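You operate a simulated robot arm through the tools that you are given. There is no shell and no other tool.

Carry out the task below with a simulated robot arm. There is one attempt and no reset: what you move stays moved.

Task
Swap the bolt in the vice for the green-banded one.
Fine: stand the old bolt in the small tray; head down, tight till the green pin shows. Set down upright: white-banded bolt.
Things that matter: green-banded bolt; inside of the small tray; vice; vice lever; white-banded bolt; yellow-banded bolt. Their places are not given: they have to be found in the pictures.

The check looks at the end state, three seconds after you hand in, the way a careful person would. Anything else that was tipped, shoved, dropped, spilled or broken makes it a failure.

Robot
A 7-joint arm with a two-finger parallel gripper, fixed in place. Base frame: the origin is at the foot of the arm, x ahead of it, y to its left, z up. Units: cm, degrees, N and s.
Its first joint turns from -166.0 to 166.0 degrees. Payload 4.4 kg.
The tool frame sits at the grasp point between the pads (the TCP): z along the fingers, y along the line on which they close. The tips reach 2.3 cm beyond it. The gripper opens to 9.4 cm. The fingers are 3.8 cm wide and 1 cm thick; the gripper's body (5.4 by 9.6 cm) begins 3.9 cm behind the TCP.
Orientation is that of the tool frame in the base frame, as [roll, pitch, yaw] about the fixed x, y, z axes, in that order (R = Rz(yaw) Ry(pitch) Rx(roll)). With the fingers straight down and closing along the base's y, the tool's x points along the base's -x, its y along +y and its z along -z.

Tools
- The arm moves only by the tool jog_arm. Its argument "targets" is a list of rows, each an object of numbers (a shift or turn left out is 0, a gripper value left out holds the last): "dx", "dy", "dz": the shift along the tool's x, y, z in mm; "rx", "ry", "rz": the turn, a rotation vector about the tool's x, y, z in degrees; "hand": the finger opening in mm, from 0 to 94. In form: [{"dx": .., "dy": .., "dz": .., "rx": .., "ry": .., "rz": .., "hand": ..}, ...]. A call has 1 to 20 rows; each row shifts and turns the commanded pose from where the row before left it, along the tool's axes as they then stand. Rows are played at 5 a second. More than 5 cm and 8.6 degrees between two rows, or a gripper value outside its range, and nothing of the call is played. A pose out of reach is approached as far as the arm can. The call stops where the force on the tool passes 90 N (or 10 N more than at its start, if that is more) or the arm is blocked; 0.2 s more then pass. Each finger travels about 7.2 cm/s and halts on what it meets, pressing with about 38 N; the grip force reading is that of the motor and also rises with nothing between the fingers. The clock runs only during rows and for 0.2 s after the last one: add rows that do not move to give the fingers time. It gives the time, the measured TCP pose, the force on the tool (base axes), the opening and the grip force at its end, in the units of the frame above (readings bear some noise), with the torque about the TCP (base axes, N m) and any sound that the robot's microphone picked up, and new pictures: "views" is both (left out), scene, wrist or none.
- Cameras (640 x 400 px; columns grow to the right, rows downward): "scene" is fixed at [39.83, -65.07, 140.9]; the picture's right is [0.80, -0.59, 0.00], its down [-0.29, -0.39, -0.87] and it looks along [0.52, 0.70, -0.49] (base axes); focal length 330 px, centre (320, 200). "wrist" rides on the gripper at [8.6, 1.6, -7.4] in the tool frame; the picture's right is [-0.18, 0.98, 0.00], its down [-0.58, -0.11, -0.81] and it looks along [-0.79, -0.15, 0.59] (tool axes); focal length 243 px, centre (320, 200).
- point_at(camera, pixels): for up to 12 pixels [column, row] of the newest picture of that camera ("zoom" is the newest enlarged one), the place [x, y, z] in the base frame of the surface seen there, good to about 0.2 cm. The clock stands still meanwhile.
- enlarge(camera, box): a new picture of the part [left, top, right, bottom] of that camera's present view, enlarged. The clock stands still meanwhile.
- sign_off(): hands the job in; it is judged then, once.

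Leave the gripper open and the arm clear of the work at the hand-in unless told otherwise.

The tools are called as name(argument=value, ...) on one line, values as JSON. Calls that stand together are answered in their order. jog_arm: Moves the arm, as the interface text tells. Its arguments: {"type":"object","properties":{"targets":{"type":"array","items":{"type":"object","properties":{"dx":{"type":"number"},"dy":{"type":"number"},"dz":{"type":"number"},"rx":{"type":"number"},"ry":{"type":"number"},"rz":{"type":"number"},"hand":{"type":"number"}}}},"views":{"type":"string","enum":["both","scene","wrist","none"]}},"required":["targets"]} The other tools are called the same way: point_at (camera, pixels) gives the place of the surface under pixels of a picture; enlarge (camera, box) takes an enlarged picture of a part of a camera's view; sign_off () hands the job in.

At the start:

```text
time_s: 0.0
eef_pos: [85.42, 12.8, 121.8]
tcp_rot: [180.0, 0.1, -180.0]
contact_force: [0.2, 0.3, -0.2]
moment: [0.0, -0.01, -0.01]
opening: 9.37
finger_force: 0.1
```

scene: 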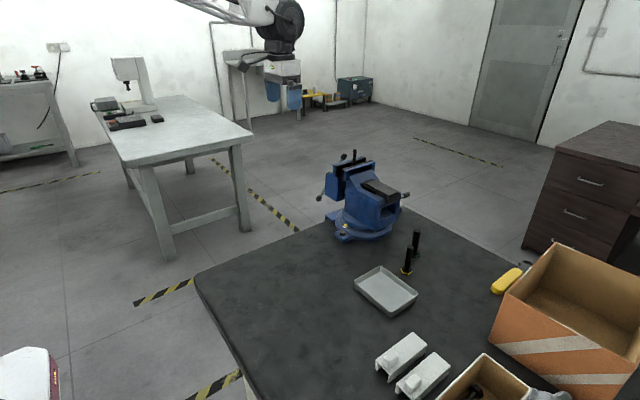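
wrist: 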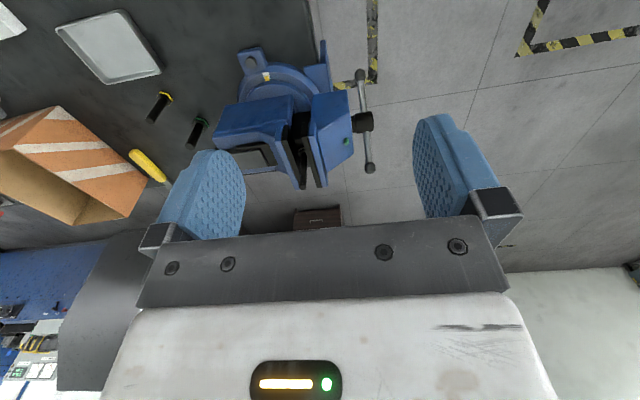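

I see a blue vice at around (365,205) in the scene picture, two bolts near (410,255), and a grey tray at (385,290). I'll enlarge these areas in both pictures first.

enlarge(camera="scene", box=[300, 130, 460, 330])

enlarge(camera="wrist", box=[40, 0, 400, 225])

```text
2.00 times, centred on (380, 230) of scene
```

zoom: 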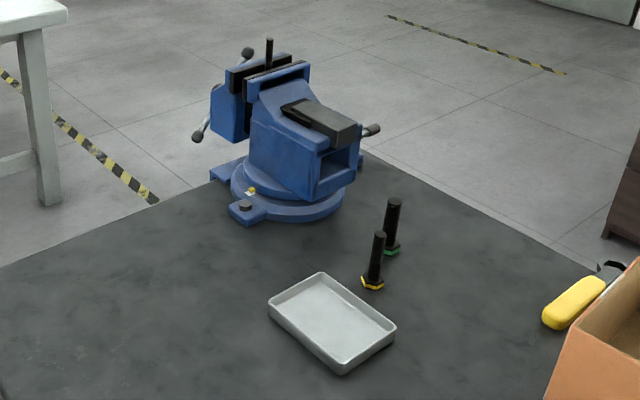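

```text
1.78 times, centred on (220, 112) of wrist
```

zoom: 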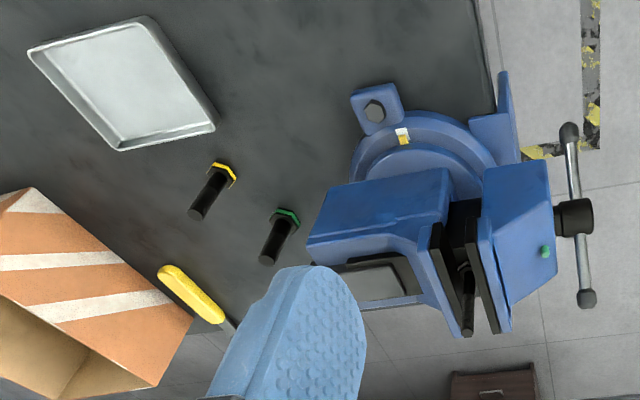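

The green-banded and yellow-banded bolts stand head-down on the table, and a dark rod stands between the vice jaws. I'll zoom closer on the vice and on the bolts.

enlarge(camera="scene", box=[312, 145, 412, 208])

enlarge(camera="wrist", box=[200, 30, 400, 195])

point_at(camera="scene", pixels=[[354, 151], [343, 156], [320, 198], [406, 195], [407, 249], [416, 232], [385, 290], [345, 237], [300, 300], [380, 190], [360, 283], [412, 296]])

point_at(camera="wrist", pixels=[[348, 140], [302, 185], [283, 110], [335, 120], [362, 120], [360, 75], [369, 168], [203, 122], [192, 145], [166, 96], [152, 120], [290, 150]])

```text
6.35 times, centred on (362, 176) of scene
```

zoom: 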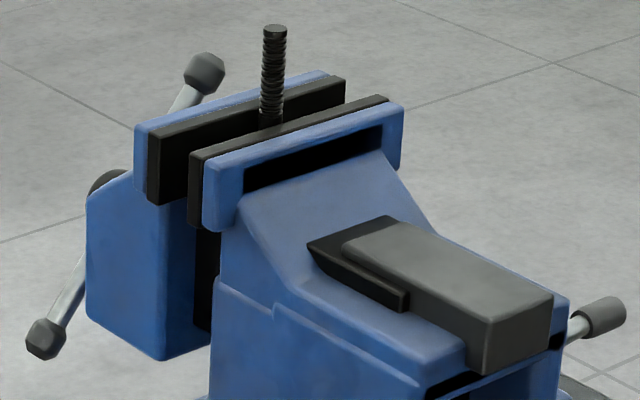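

```text
2.42 times, centred on (300, 112) of wrist
```

zoom: 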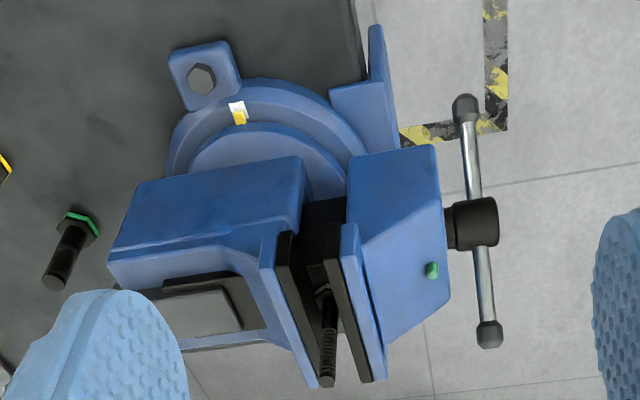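

```text
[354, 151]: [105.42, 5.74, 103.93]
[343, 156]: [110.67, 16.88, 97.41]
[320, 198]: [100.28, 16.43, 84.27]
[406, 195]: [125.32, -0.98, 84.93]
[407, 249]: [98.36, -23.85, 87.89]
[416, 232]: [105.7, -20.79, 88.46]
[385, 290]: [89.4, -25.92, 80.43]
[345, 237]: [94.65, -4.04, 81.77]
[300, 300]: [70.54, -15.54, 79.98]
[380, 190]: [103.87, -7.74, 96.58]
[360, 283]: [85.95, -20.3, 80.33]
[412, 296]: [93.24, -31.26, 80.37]
```

```text
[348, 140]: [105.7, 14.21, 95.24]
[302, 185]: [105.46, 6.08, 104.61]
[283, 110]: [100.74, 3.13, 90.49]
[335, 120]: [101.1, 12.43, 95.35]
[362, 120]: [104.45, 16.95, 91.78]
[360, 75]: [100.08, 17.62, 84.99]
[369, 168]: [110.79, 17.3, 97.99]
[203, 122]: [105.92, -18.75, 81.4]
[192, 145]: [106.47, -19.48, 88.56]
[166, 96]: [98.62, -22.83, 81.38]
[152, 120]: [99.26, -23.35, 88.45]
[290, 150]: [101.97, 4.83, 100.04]
```

The table top is at about z=80. The vice bolt's top is near [105.4, 6, 104.6], and the screw handle is in the plane y≈17. I'll check more points on the handle, the second lever behind the vice, and the jaws.

point_at(camera="zoom", pixels=[[465, 105], [488, 335], [472, 222], [432, 270], [328, 380], [322, 295], [290, 300], [340, 300], [270, 250], [350, 235], [330, 370], [200, 78]])

point_at(camera="scene", pixels=[[407, 194], [404, 195], [401, 197], [200, 280], [100, 320], [343, 157], [320, 198], [338, 170], [324, 190]])

enlarge(camera="scene", box=[370, 170, 430, 280])

```text
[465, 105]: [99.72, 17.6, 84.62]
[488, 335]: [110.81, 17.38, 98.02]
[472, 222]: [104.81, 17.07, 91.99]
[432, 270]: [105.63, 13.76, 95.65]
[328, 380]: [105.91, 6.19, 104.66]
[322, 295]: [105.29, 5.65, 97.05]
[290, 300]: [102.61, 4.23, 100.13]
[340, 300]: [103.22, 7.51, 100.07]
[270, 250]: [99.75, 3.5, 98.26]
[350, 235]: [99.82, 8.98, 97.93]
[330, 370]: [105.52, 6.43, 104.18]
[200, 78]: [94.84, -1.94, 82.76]
```

```text
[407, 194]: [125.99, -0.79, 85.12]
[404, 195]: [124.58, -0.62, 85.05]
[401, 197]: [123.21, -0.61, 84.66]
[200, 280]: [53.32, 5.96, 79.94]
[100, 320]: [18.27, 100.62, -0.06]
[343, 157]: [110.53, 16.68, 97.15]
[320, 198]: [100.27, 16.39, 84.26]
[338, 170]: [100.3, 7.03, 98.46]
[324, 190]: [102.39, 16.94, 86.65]
```

```text
3.64 times, centred on (400, 225) of scene
```

zoom: 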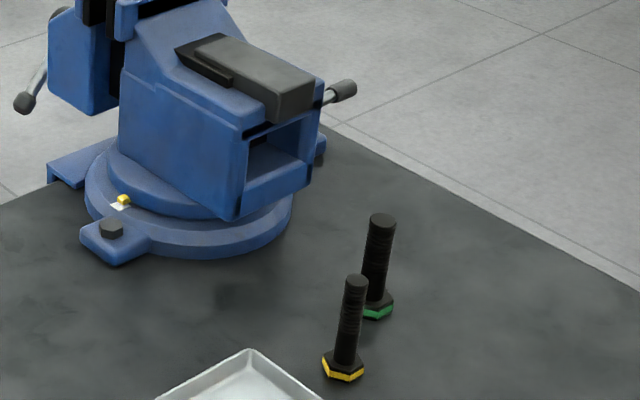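

The arm sits at x=85 and the work is at x≈95–110, near the edge of its reach. I'll move 10 cm forward and 5 cm toward -y at the same height to test the reach and get a closer view.

jog_arm(targets=[{"dx": -25, "dy": -15}, {"dx": -25, "dy": -15}, {"dx": -25, "dy": -15}, {"dx": -25, "dy": -15}, {}], views="both")

```text
time_s: 1.2
eef_pos: [95.52, 6.77, 121.89]
tcp_rot: [180.0, 0.0, 180.0]
contact_force: [0.3, 0.8, 0.5]
moment: [0.0, 0.02, -0.01]
opening: 9.4
finger_force: 0.0
```

scene: 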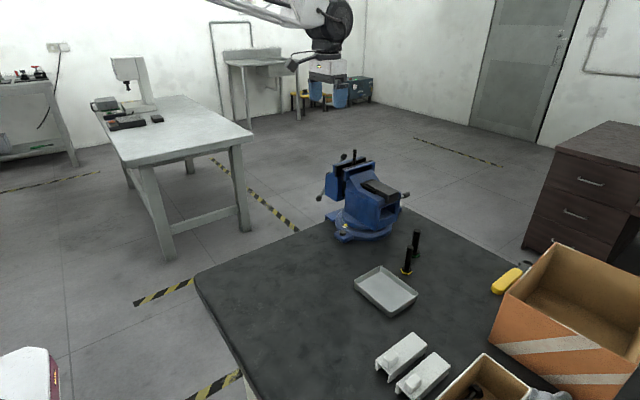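
wrist: 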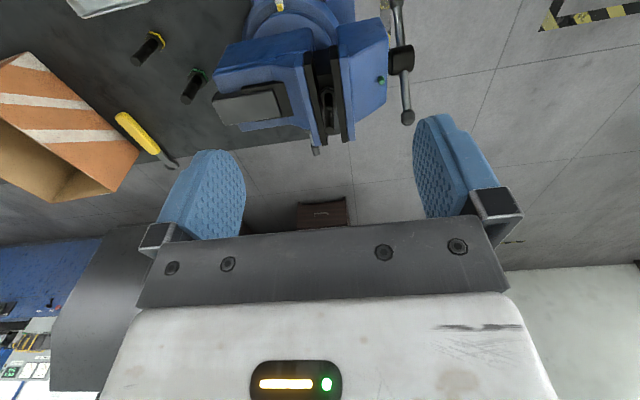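

Forward 10 cm worked without trouble. I'll enlarge the jaws (around 330,90 in the wrist picture), then go on to x≈105.5.

enlarge(camera="wrist", box=[210, 0, 430, 160])

jog_arm(targets=[{"dx": -25}, {"dx": -25}, {"dx": -25}, {"dx": -25}, {}], views="both")

```text
2.50 times, centred on (320, 80) of wrist
```

zoom: 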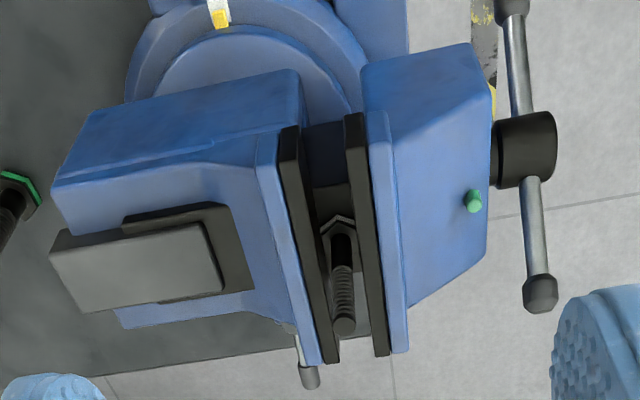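

```text
time_s: 2.4
eef_pos: [105.52, 6.69, 121.75]
tcp_rot: [-179.9, 0.0, -180.0]
contact_force: [-0.1, 0.6, 0.1]
moment: [0.0, -0.02, -0.02]
opening: 9.4
finger_force: 0.1
```

scene: 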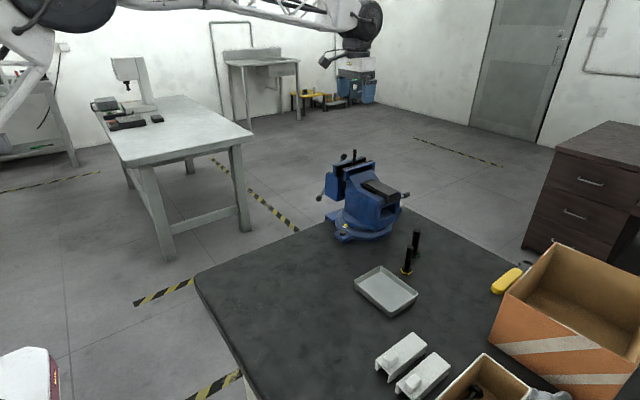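
wrist: 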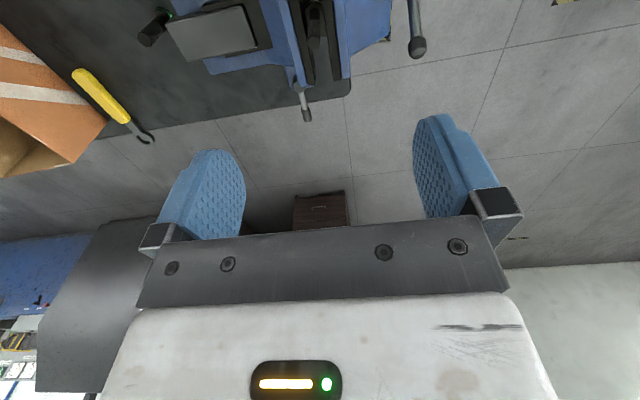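

The arm reaches x=105.5 at z≈122 with the tool down. The earlier zoom shows the old bolt's hex head sitting between the black jaws, with what looks like a ledge under it. I'll back off a little and tilt the tool so the wrist camera looks down into the jaws.

jog_arm(targets=[{"dx": 35}, {"dx": 35}, {"ry": 7.5}, {"ry": 7.5}, {"ry": 7.5}, {"ry": 7.5}, {}], views="wrist")

enlarge(camera="wrist", box=[200, 60, 440, 210])

```text
time_s: 4.0
eef_pos: [98.35, 6.74, 121.92]
tcp_rot: [-180.0, -30.1, 179.8]
contact_force: [0.1, 0.6, 0.3]
moment: [-0.01, -0.02, 0.0]
opening: 9.41
finger_force: 0.1
```

wrist: 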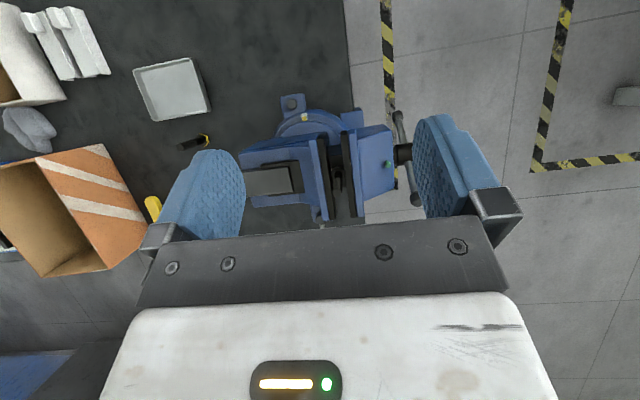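

```text
2.67 times, centred on (320, 135) of wrist
```

zoom: 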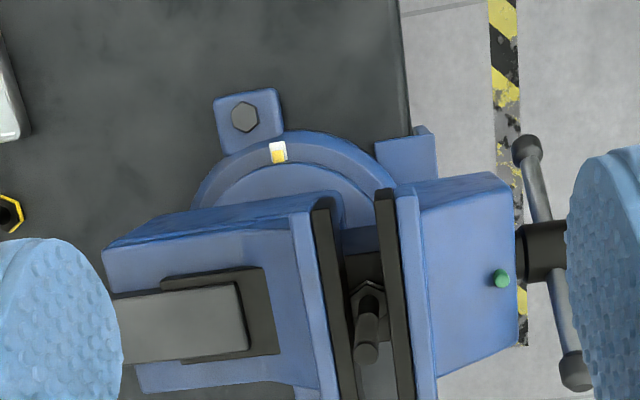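

The head touches both black jaws and a floor shows below it. I'll drop 9 cm for a closer look.

jog_arm(targets=[{"dx": -15, "dz": 26}, {"dx": -15, "dz": 26}, {"dx": -15, "dz": 26}, {}], views="wrist")

enlarge(camera="wrist", box=[260, 80, 420, 230])

```text
time_s: 5.0
eef_pos: [98.38, 6.79, 112.7]
tcp_rot: [179.9, -30.0, 180.0]
contact_force: [0.0, 0.5, -0.5]
moment: [0.0, -0.03, -0.02]
opening: 9.39
finger_force: 0.0
```

wrist: 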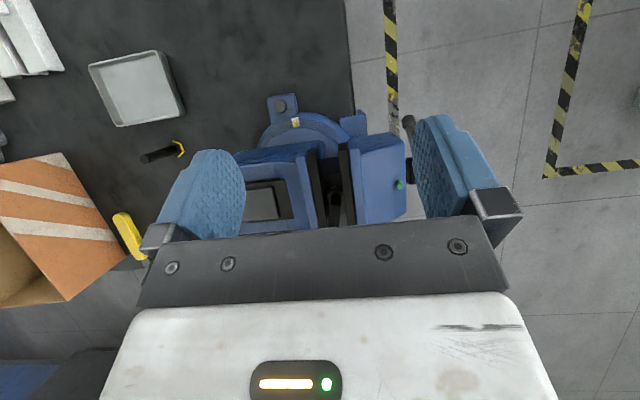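

```text
2.67 times, centred on (340, 155) of wrist
```

zoom: 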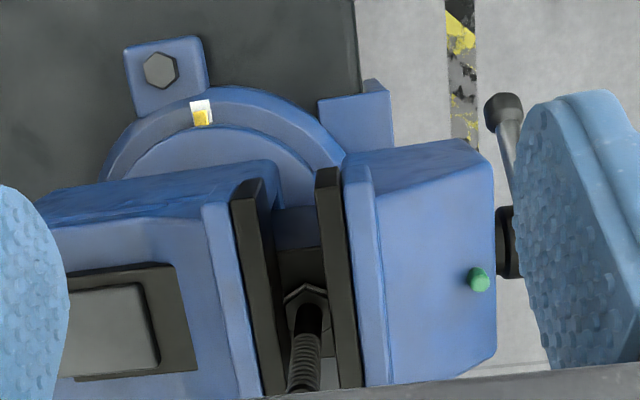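

I'll measure the jaw inserts, the gap, the head and the floor between the jaws in this zoom, along with the green pin.

point_at(camera="zoom", pixels=[[300, 262], [292, 220], [306, 292], [290, 300], [325, 300], [246, 190], [328, 178], [262, 190], [318, 182], [305, 385], [480, 280], [345, 340]])

point_at(camera="wrist", pixels=[[410, 122], [411, 165], [95, 68], [157, 52], [183, 113], [120, 125], [180, 148], [145, 158]])

```text
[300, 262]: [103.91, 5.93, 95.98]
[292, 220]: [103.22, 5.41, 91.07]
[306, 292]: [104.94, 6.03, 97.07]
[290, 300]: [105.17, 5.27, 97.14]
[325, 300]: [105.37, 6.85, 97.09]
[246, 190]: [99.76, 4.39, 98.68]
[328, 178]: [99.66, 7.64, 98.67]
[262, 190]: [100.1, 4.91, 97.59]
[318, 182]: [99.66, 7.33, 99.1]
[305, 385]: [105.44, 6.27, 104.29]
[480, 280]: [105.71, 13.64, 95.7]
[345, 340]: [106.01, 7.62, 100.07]
```

```text
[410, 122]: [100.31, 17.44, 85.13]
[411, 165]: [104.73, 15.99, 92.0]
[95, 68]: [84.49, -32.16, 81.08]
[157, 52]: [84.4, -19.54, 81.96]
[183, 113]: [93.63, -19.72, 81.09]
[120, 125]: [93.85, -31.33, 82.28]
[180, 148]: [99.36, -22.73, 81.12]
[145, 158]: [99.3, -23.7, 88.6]
```

The numbers so far:
- There's a shelf at z≈96 under the head, so the old bolt should stay standing once it's loosened.
- The jaw tops are at z≈100.1.
- The handle bar runs from [99.7,17.6,84.6] to [110.8,17.4,98]. Pushing its +x end down should loosen it.

I'll straighten the tool, close the fingers and move to above the upper bar end to test the reach.

jog_arm(targets=[{"ry": -7.5, "hand": 0}, {"ry": -7.5}, {"ry": -7.5}, {"ry": -7.5}, {"dx": -25, "dy": 27}, {"dx": -25, "dy": 27}, {"dx": -25, "dy": 27}, {"dx": -25, "dy": 26}, {}], views="both")

```text
time_s: 7.0
eef_pos: [108.33, 17.63, 112.87]
tcp_rot: [-180.0, 0.0, 180.0]
contact_force: [-0.1, 0.9, -0.2]
moment: [0.0, 0.03, 0.0]
opening: 0.0
finger_force: 38.4
```

scene: 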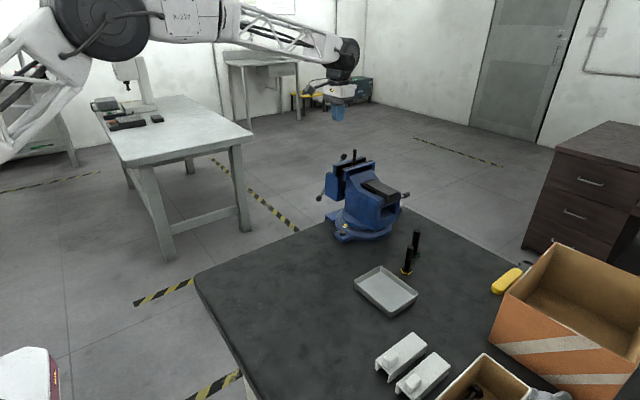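
wrist: 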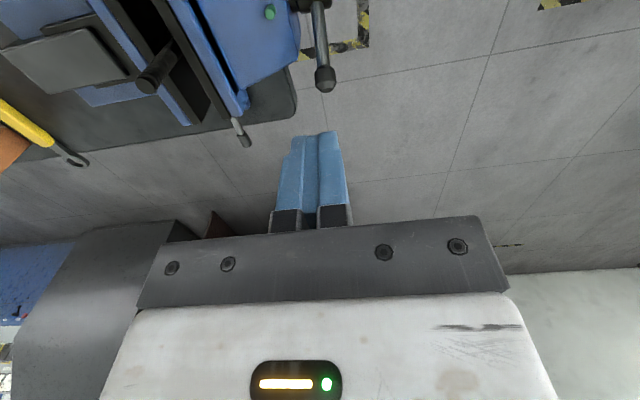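

Reach is fine here, and the upper knob of the bar is at (325,78) in the wrist picture. I'll check its exact place.

point_at(camera="wrist", pixels=[[325, 78], [325, 86], [322, 66], [320, 45], [317, 15], [270, 12], [240, 138], [228, 118], [150, 80], [155, 85]])

enlarge(camera="wrist", box=[90, 0, 350, 160])

```text
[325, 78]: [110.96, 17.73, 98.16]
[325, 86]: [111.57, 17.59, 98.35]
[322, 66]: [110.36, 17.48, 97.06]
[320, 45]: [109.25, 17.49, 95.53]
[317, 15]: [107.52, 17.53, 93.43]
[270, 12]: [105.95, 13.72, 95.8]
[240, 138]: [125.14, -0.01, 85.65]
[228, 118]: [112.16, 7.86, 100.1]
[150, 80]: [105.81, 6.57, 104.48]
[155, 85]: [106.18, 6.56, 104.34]
```

```text
2.46 times, centred on (220, 80) of wrist
```

zoom: 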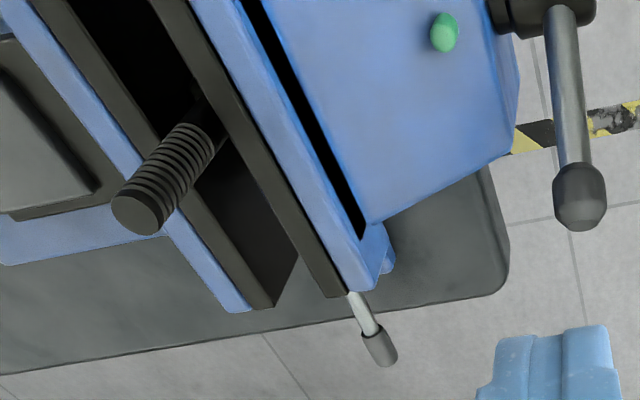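

The knob is at about [111.2, 17.6, 98] with the bar rising at roughly 50°. I'll go to x≈110.5 and down until the tips are just above the knob.

jog_arm(targets=[{"dx": -22, "dz": 25}, {"dz": 30}, {"dz": 30}, {"dz": 20}, {}], views="both")

```text
time_s: 8.2
eef_pos: [110.51, 17.5, 102.2]
tcp_rot: [-179.9, 0.1, 180.0]
contact_force: [-0.4, -0.7, 0.2]
moment: [0.02, 0.03, -0.01]
opening: 0.0
finger_force: 38.1
```

scene: 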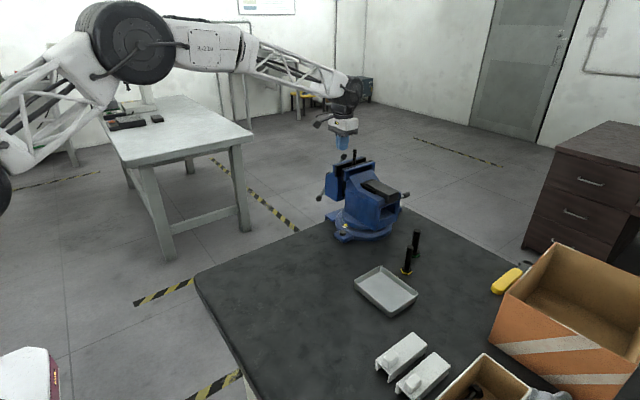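
wrist: 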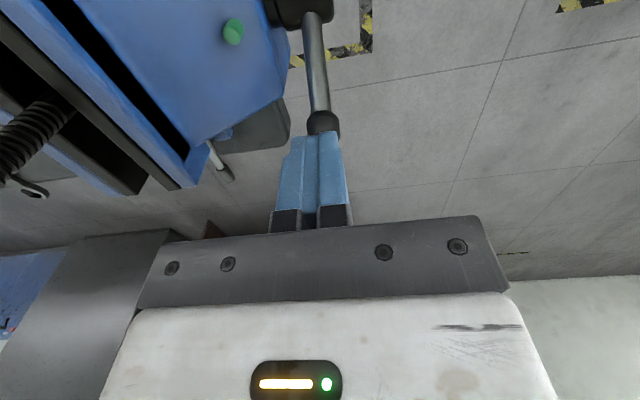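

The tips are just above the knob. I'll press down in small steps and watch the force.

jog_arm(targets=[{"dz": 5}, {"dz": 5}, {"dz": 5}, {"dz": 5}, {"dz": 5}, {}], views="both")

```text
time_s: 9.6
eef_pos: [110.57, 17.36, 99.89]
tcp_rot: [180.0, 0.0, 179.9]
contact_force: [5.0, -0.7, 6.8]
moment: [-0.01, 0.36, 0.02]
opening: 0.0
finger_force: 37.9
```

scene: 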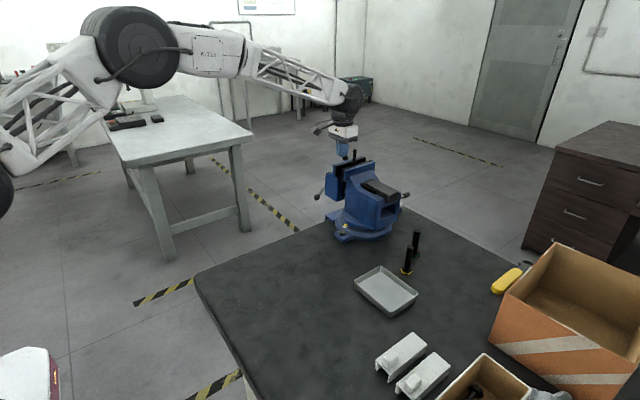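
wrist: 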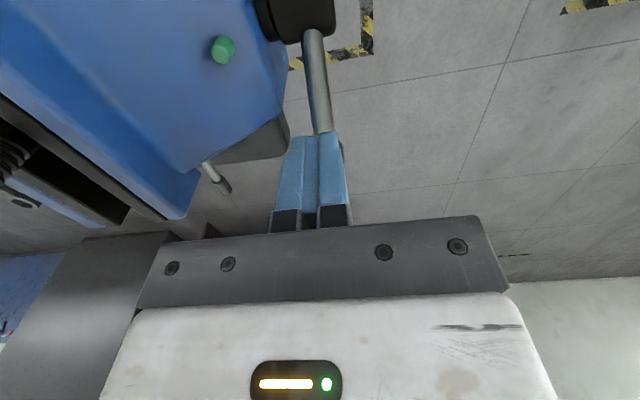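

The lever yields at only about 8 N, and the lower knob in the scene picture has moved from (320,198) to about (318,196). I'll keep pressing down.

jog_arm(targets=[{"dz": 6}, {"dz": 6}, {"dz": 6}, {"dz": 6}, {"dz": 6}, {"dz": 6}, {"dz": 6}, {}], views="both")

```text
time_s: 11.4
eef_pos: [110.52, 17.4, 95.5]
tcp_rot: [-180.0, 0.0, -179.9]
contact_force: [-0.3, 0.1, 0.6]
moment: [0.02, 0.03, -0.04]
opening: 0.0
finger_force: 38.3
```

scene: 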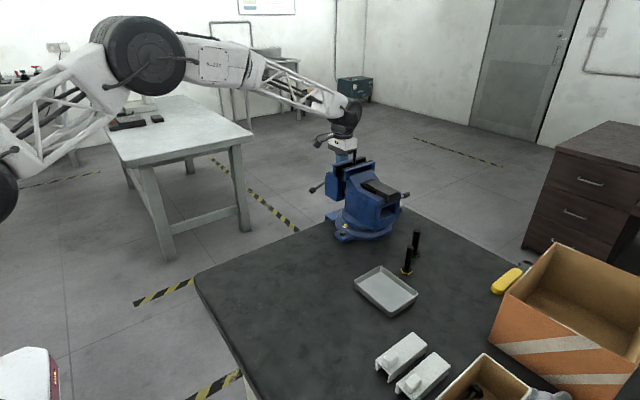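
wrist: 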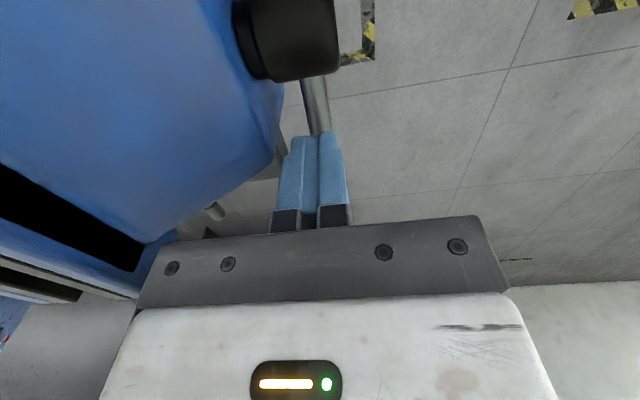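

The green pin no longer shows, so the vice is loosening. I'll continue the downward stroke.

jog_arm(targets=[{"dz": 7}, {"dz": 7}, {"dz": 7}, {"dz": 7}, {"dz": 7}, {"dz": 7}, {"dz": 7}, {}], views="both")

```text
time_s: 13.2
eef_pos: [110.8, 17.61, 91.2]
tcp_rot: [-180.0, 0.4, -179.9]
contact_force: [-8.4, 4.9, 42.8]
moment: [-1.78, 0.78, -0.47]
opening: 0.0
finger_force: 42.3
```

scene: 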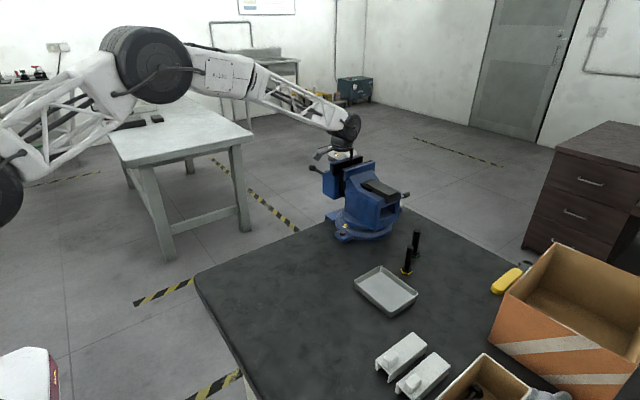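
wrist: 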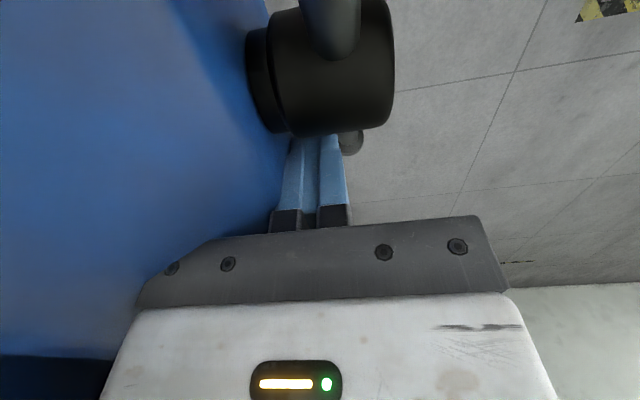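

The force rose to 43 N. The gripper body (bottom at z≈95) is touching the top of the moving jaw. I'll lift straight up and look.

jog_arm(targets=[{"dz": -10}, {"dz": -30}, {"dz": -40}, {"dz": -40}, {"dz": -40}, {"dx": 40, "dz": -20}, {"dx": 40}, {"dx": 40}, {}], views="both")

enlarge(camera="wrist", box=[200, 0, 440, 150])

```text
time_s: 15.2
eef_pos: [98.5, 17.53, 108.8]
tcp_rot: [-180.0, 0.0, 180.0]
contact_force: [0.2, 0.1, 0.0]
moment: [-0.01, 0.01, 0.01]
opening: 0.0
finger_force: 42.8
```

scene: 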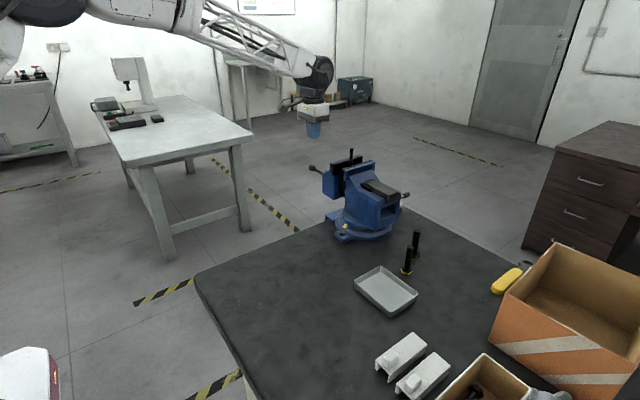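
wrist: 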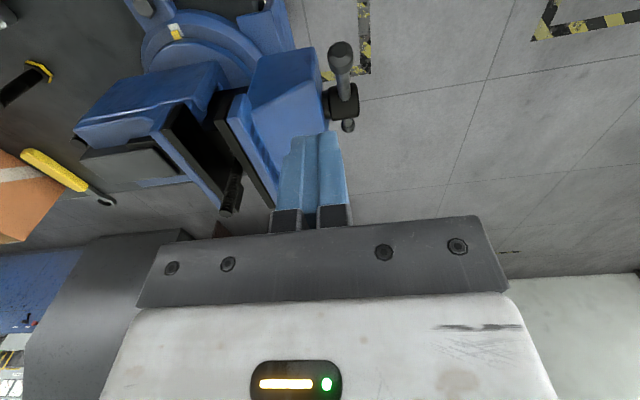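

```text
2.67 times, centred on (320, 75) of wrist
```

zoom: 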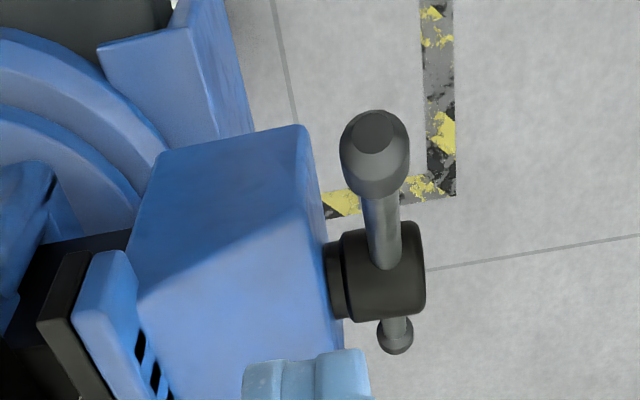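

The pin is down, and the gap looks wider. I'll go back to the same tilted viewpoint as before to measure it.

jog_arm(targets=[{"dy": -36, "dz": -20}, {"dy": -36, "dz": -20}, {"dy": -36, "ry": 7.5, "hand": 94}, {"ry": 7.5}, {"ry": 7.5}, {"ry": 7.5}, {}], views="both")

enlarge(camera="wrist", box=[240, 80, 440, 230])

```text
time_s: 16.8
eef_pos: [98.6, 6.67, 112.77]
tcp_rot: [-179.9, -30.1, 179.9]
contact_force: [0.0, -0.7, 0.3]
moment: [0.01, 0.0, 0.01]
opening: 9.4
finger_force: 0.0
```

scene: 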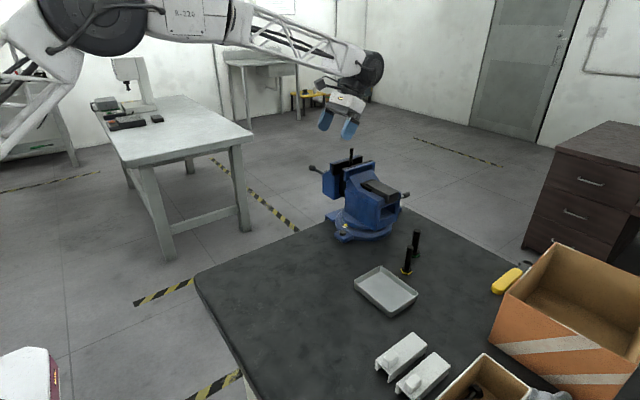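
wrist: 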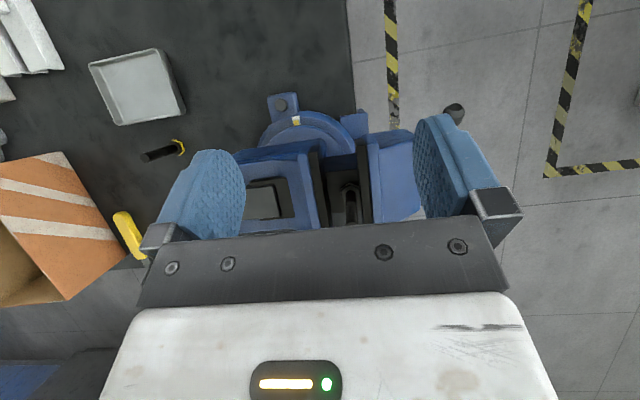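

```text
2.67 times, centred on (340, 155) of wrist
```

zoom: 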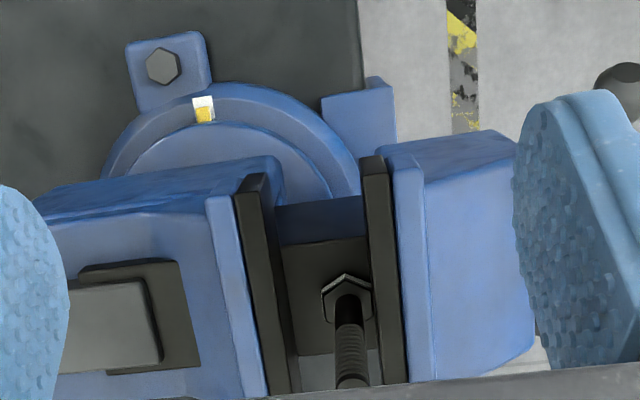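

The gap is now much wider. The bolt still stands on the shelf, with its white band visible, and it has travelled with the moving jaw. I'll measure again.

point_at(camera="zoom", pixels=[[330, 262], [345, 285], [330, 296], [368, 296], [250, 185], [262, 190], [374, 168], [366, 180], [350, 382], [300, 330], [320, 215], [400, 300]])

point_at(camera="wrist", pixels=[[453, 110], [455, 118]])

point_at(camera="scene", pixels=[[312, 168], [317, 170], [322, 172], [351, 151]])

enlarge(camera="scene", box=[300, 140, 420, 215])

```text
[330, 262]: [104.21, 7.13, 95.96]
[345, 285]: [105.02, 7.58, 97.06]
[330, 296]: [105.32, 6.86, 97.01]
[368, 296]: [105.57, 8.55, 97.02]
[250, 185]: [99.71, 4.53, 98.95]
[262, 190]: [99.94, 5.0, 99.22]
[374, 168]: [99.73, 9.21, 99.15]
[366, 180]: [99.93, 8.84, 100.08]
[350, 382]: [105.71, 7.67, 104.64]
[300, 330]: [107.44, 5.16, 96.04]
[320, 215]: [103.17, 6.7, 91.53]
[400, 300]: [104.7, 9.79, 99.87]
```

```text
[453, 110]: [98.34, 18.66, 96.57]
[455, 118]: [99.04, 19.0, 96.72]
```

```text
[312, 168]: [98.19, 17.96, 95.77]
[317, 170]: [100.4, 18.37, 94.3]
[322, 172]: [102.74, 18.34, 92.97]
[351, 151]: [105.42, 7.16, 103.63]
```

```text
5.33 times, centred on (360, 178) of scene
```

zoom: 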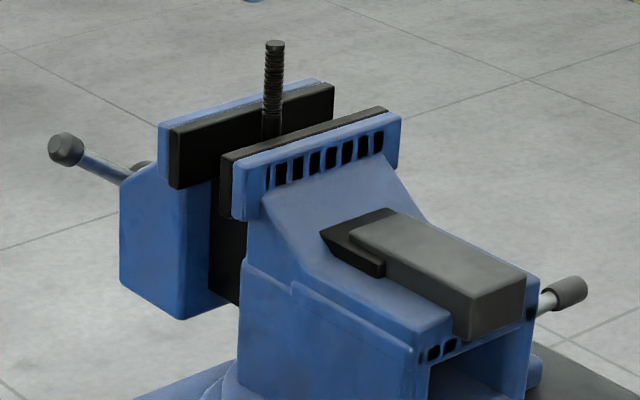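

The bar turned about 86° and the gap went from about 2.2 to 3.8 cm, so the old bolt is free and standing on the shelf. I'll pin down the bolt's top centre (zoom pixel ~ (275,44)) more precisely.

point_at(camera="zoom", pixels=[[275, 43], [268, 44], [282, 44], [275, 41], [275, 47], [274, 80], [266, 80], [281, 80], [272, 120]])

jog_arm(targets=[{"ry": -7.5}, {"ry": -7.5}, {"ry": -7.5, "dz": -10}, {"ry": -7.5, "dz": -10}, {"dx": 40}, {}], views="wrist")

enlarge(camera="wrist", box=[240, 40, 440, 190])

```text
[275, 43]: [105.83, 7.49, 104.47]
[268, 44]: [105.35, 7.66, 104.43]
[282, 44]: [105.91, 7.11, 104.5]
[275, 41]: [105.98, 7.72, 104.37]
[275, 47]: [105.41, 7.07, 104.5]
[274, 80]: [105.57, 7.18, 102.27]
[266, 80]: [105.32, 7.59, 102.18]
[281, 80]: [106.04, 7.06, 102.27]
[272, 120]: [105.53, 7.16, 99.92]
```

```text
time_s: 18.2
eef_pos: [94.85, 6.61, 114.54]
tcp_rot: [179.8, 0.0, -180.0]
contact_force: [0.1, -0.6, 0.1]
moment: [-0.02, 0.01, 0.04]
opening: 9.39
finger_force: 0.1
```

wrist: 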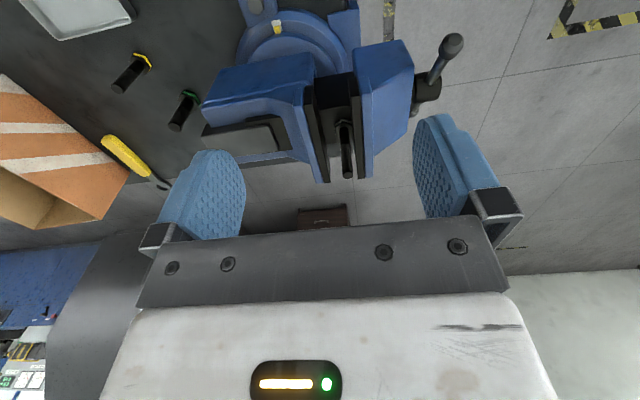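

```text
2.67 times, centred on (340, 115) of wrist
```

zoom: 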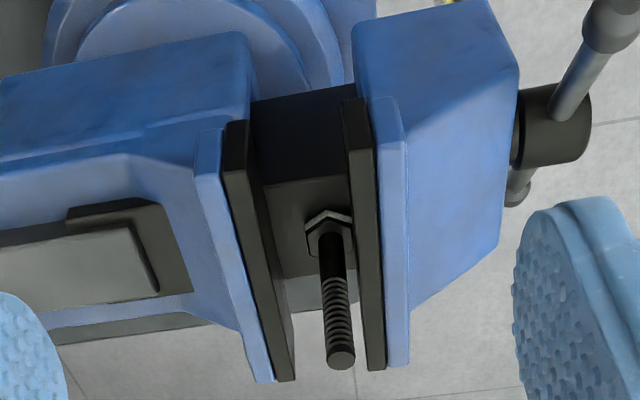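

The bolt's round top shows at zoom (341,360). I'll measure its centre and edges.

point_at(camera="zoom", pixels=[[341, 360], [330, 360], [352, 360], [341, 353], [341, 367], [336, 320], [325, 320], [347, 320], [310, 225], [348, 225], [329, 215], [290, 378]])

```text
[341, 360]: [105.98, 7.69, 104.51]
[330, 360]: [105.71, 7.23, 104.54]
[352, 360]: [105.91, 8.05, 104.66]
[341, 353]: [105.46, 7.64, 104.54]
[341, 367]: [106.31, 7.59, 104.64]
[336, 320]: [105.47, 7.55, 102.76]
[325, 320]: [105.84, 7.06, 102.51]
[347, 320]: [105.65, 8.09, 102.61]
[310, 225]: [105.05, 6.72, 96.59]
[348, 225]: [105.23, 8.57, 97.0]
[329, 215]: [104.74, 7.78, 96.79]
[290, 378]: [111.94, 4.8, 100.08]
```

The bolt axis is at about (105.85, 7.6), with a shaft around 1.05 cm thick. I'll move above it with the fingers open to 4 cm, then come down to TCP z≈103 so the tips stay above the jaws.

jog_arm(targets=[{"dx": -36, "dy": 3.5, "hand": 40}, {"dx": -37, "dy": 3.5}, {"dx": -37, "dy": 3}, {}, {"dz": 30}, {"dz": 30}, {"dz": 25}, {}], views="both")

```text
time_s: 20.0
eef_pos: [105.94, 7.59, 106.1]
tcp_rot: [180.0, 0.1, -180.0]
contact_force: [0.4, -1.1, -0.6]
moment: [0.0, -0.04, 0.0]
opening: 4.02
finger_force: 0.1
```

scene: 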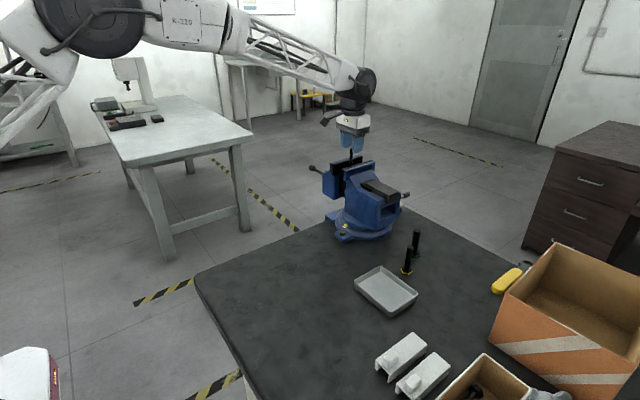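
wrist: 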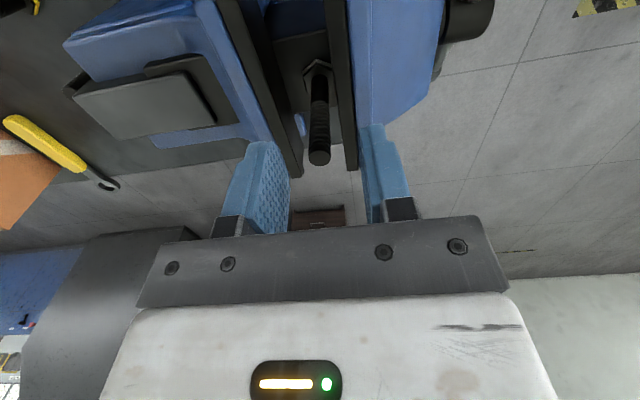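

The bolt sits centred between the fingers. I'll go down another 31 mm and check before closing.

jog_arm(targets=[{"dz": 16}, {"dz": 15}, {}], views="both")

enlarge(camera="scene", box=[305, 100, 405, 200])

enlarge(camera="wrist", box=[220, 50, 420, 220])

```text
time_s: 20.8
eef_pos: [105.91, 7.59, 103.13]
tcp_rot: [-180.0, 0.0, 179.9]
contact_force: [0.7, 0.1, -0.2]
moment: [0.01, 0.0, 0.01]
opening: 3.99
finger_force: 0.0
```

scene: 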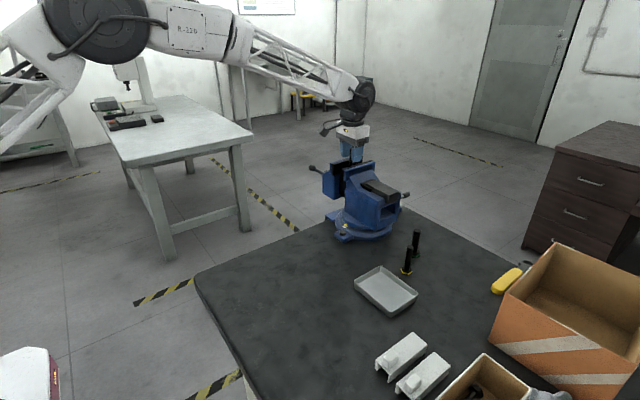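
wrist: 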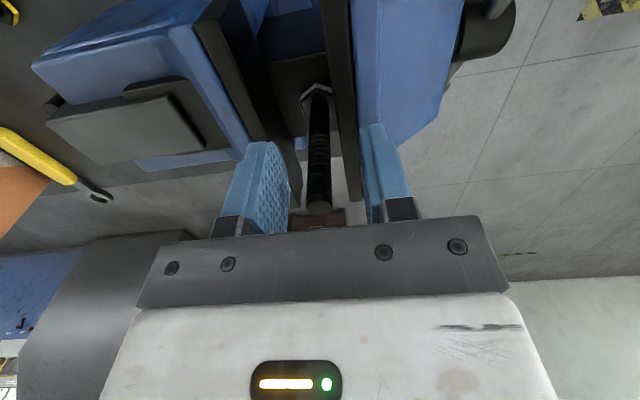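

```text
4.00 times, centred on (355, 150) of scene
```

zoom: 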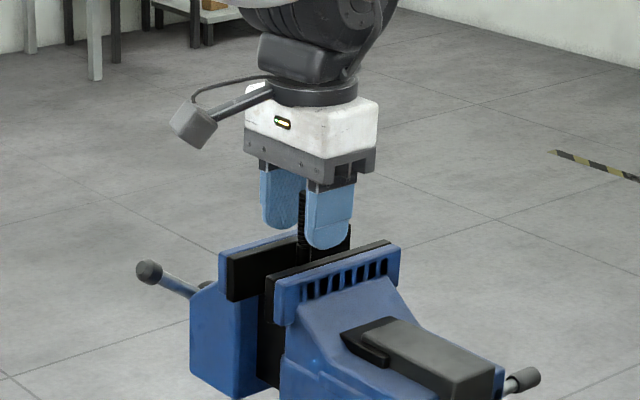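

```text
2.35 times, centred on (320, 135) of wrist
```

zoom: 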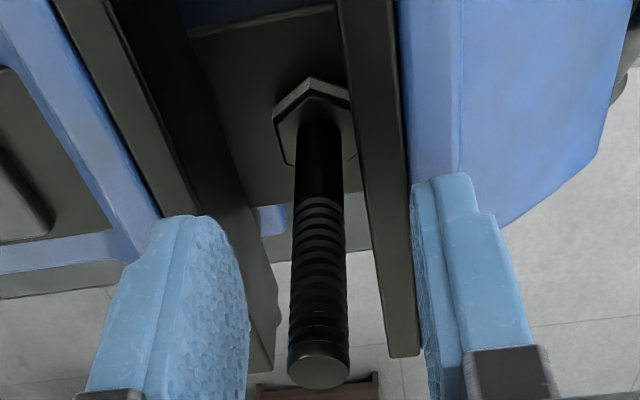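

The alignment is good, and the head's flats face the jaws. I'll close the fingers on the shaft.

jog_arm(targets=[{"hand": 0}, {}, {}, {}], views="wrist")

```text
time_s: 21.8
eef_pos: [105.87, 7.61, 103.02]
tcp_rot: [-180.0, -0.1, 180.0]
contact_force: [-0.3, -0.1, 1.5]
moment: [0.02, 0.0, 0.01]
opening: 1.11
finger_force: 37.8
```

wrist: 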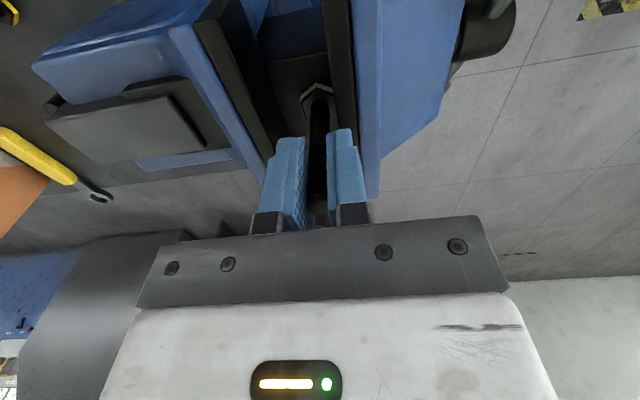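

It's gripped, with the opening at 1.11 cm. I'll lift it straight up out of the jaws.

jog_arm(targets=[{"dz": -10}, {"dz": -20}, {"dz": -30}, {"dz": -30}, {"dz": -30}, {}], views="both")

enlarge(camera="scene", box=[305, 80, 405, 180])

```text
time_s: 23.2
eef_pos: [105.96, 7.84, 115.14]
tcp_rot: [180.0, 0.1, 180.0]
contact_force: [0.0, 0.9, -0.8]
moment: [0.04, 0.01, -0.01]
opening: 1.11
finger_force: 38.3
```

scene: 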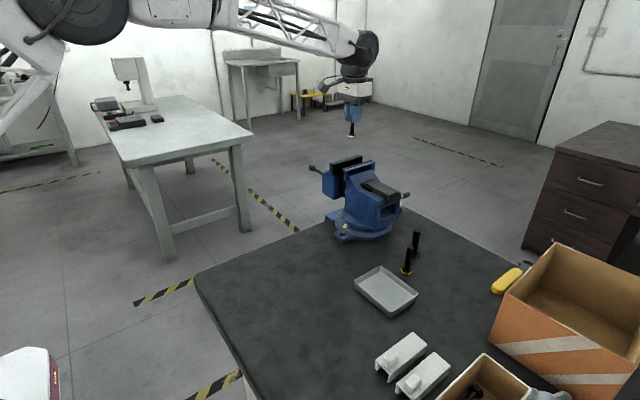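
wrist: 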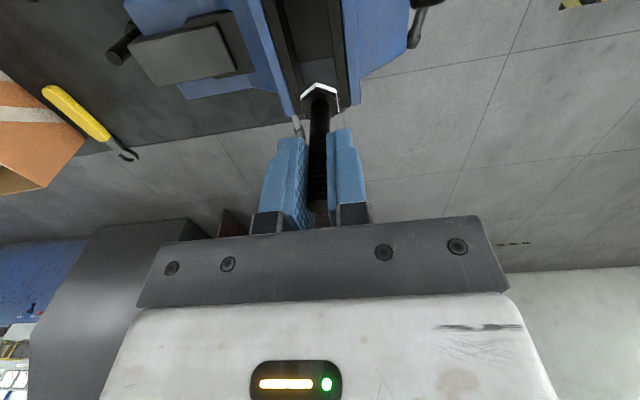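

```text
4.00 times, centred on (355, 130) of scene
```

zoom: 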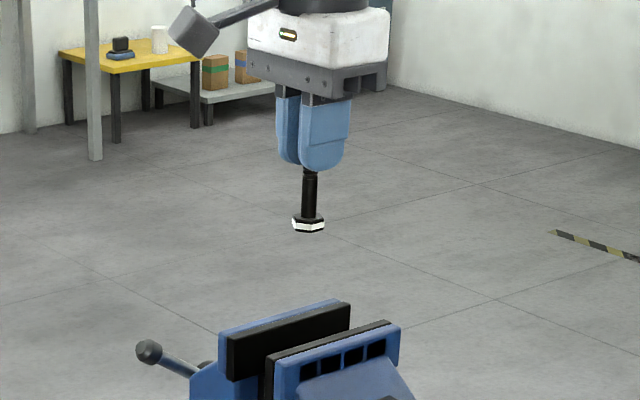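

The white-banded bolt hangs upright. Its base is about 7.05 cm below the TCP. I'll carry it at this height to above the tray centre, near (89.2, -25.8).

jog_arm(targets=[{"dx": 14, "dy": -28}, {"dx": 14, "dy": -28}, {"dx": 14, "dy": -28}, {"dx": 14, "dy": -28}, {"dx": 14, "dy": -28}, {"dx": 14, "dy": -28}, {"dx": 14, "dy": -28}, {"dx": 14, "dy": -28}, {"dx": 14, "dy": -28}, {"dx": 14, "dy": -28}, {"dx": 14, "dy": -28}, {"dx": 14, "dy": -28}, {}, {}], views="both")

enlarge(camera="scene", box=[340, 230, 440, 320])

```text
time_s: 26.2
eef_pos: [89.27, -25.92, 115.06]
tcp_rot: [179.9, 0.0, -179.9]
contact_force: [0.1, 0.0, -1.3]
moment: [0.06, 0.01, -0.03]
opening: 1.12
finger_force: 37.8
```

scene: 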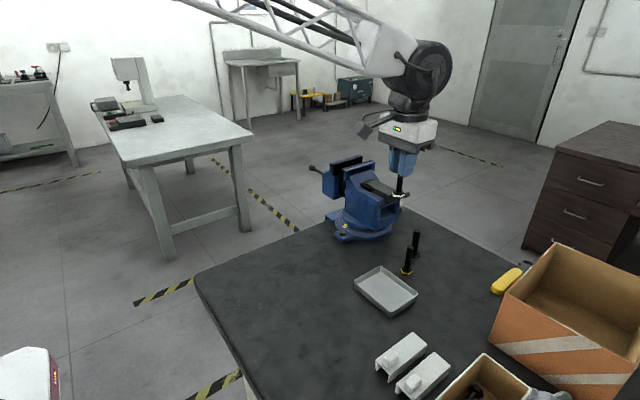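
wrist: 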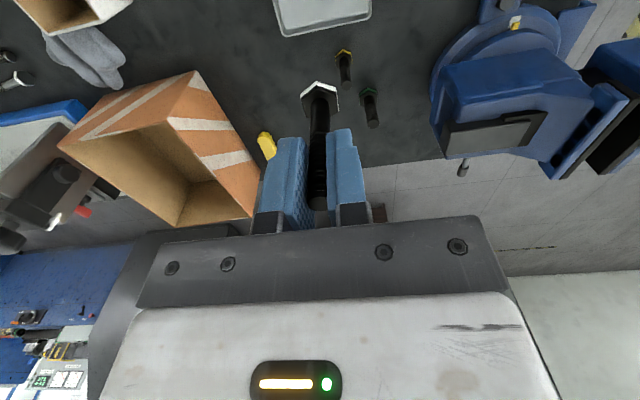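

```text
4.44 times, centred on (390, 275) of scene
```

zoom: 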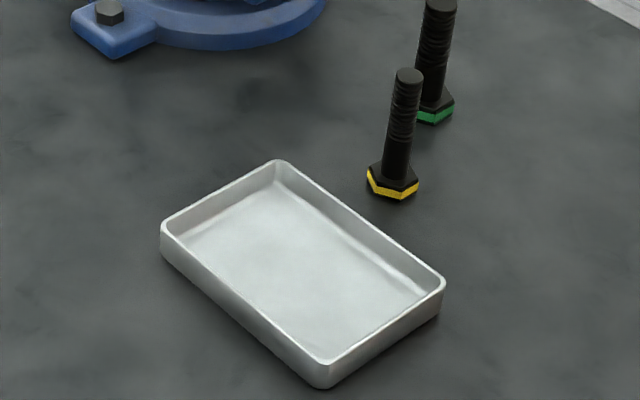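

I'm above the tray. I'll measure the tray's corners, the floor and the two standing bolts in this zoom before descending.

point_at(camera="zoom", pixels=[[280, 162], [441, 280], [323, 365], [165, 228], [300, 265], [280, 190], [395, 285], [322, 345], [195, 235], [407, 73], [395, 185], [434, 110]])

enlarge(camera="wrist", box=[270, 30, 430, 150])

```text
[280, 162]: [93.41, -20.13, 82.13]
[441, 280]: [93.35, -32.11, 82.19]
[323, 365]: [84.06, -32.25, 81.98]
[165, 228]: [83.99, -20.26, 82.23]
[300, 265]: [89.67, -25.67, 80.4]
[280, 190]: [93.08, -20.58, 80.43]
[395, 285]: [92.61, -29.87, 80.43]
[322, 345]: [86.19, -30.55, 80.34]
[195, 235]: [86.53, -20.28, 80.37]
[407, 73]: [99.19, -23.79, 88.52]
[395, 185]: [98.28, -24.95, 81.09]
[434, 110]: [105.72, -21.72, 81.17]
```

```text
3.33 times, centred on (350, 90) of wrist
```

zoom: 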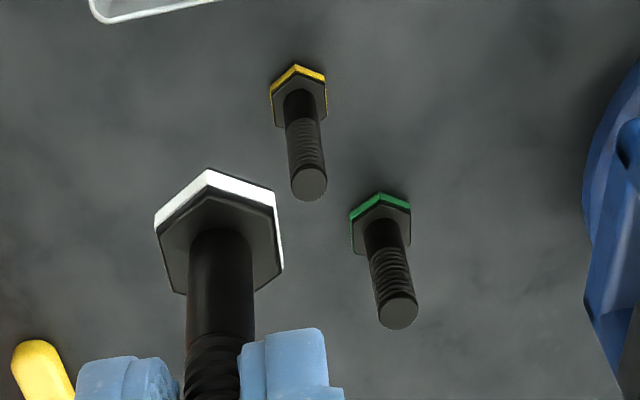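

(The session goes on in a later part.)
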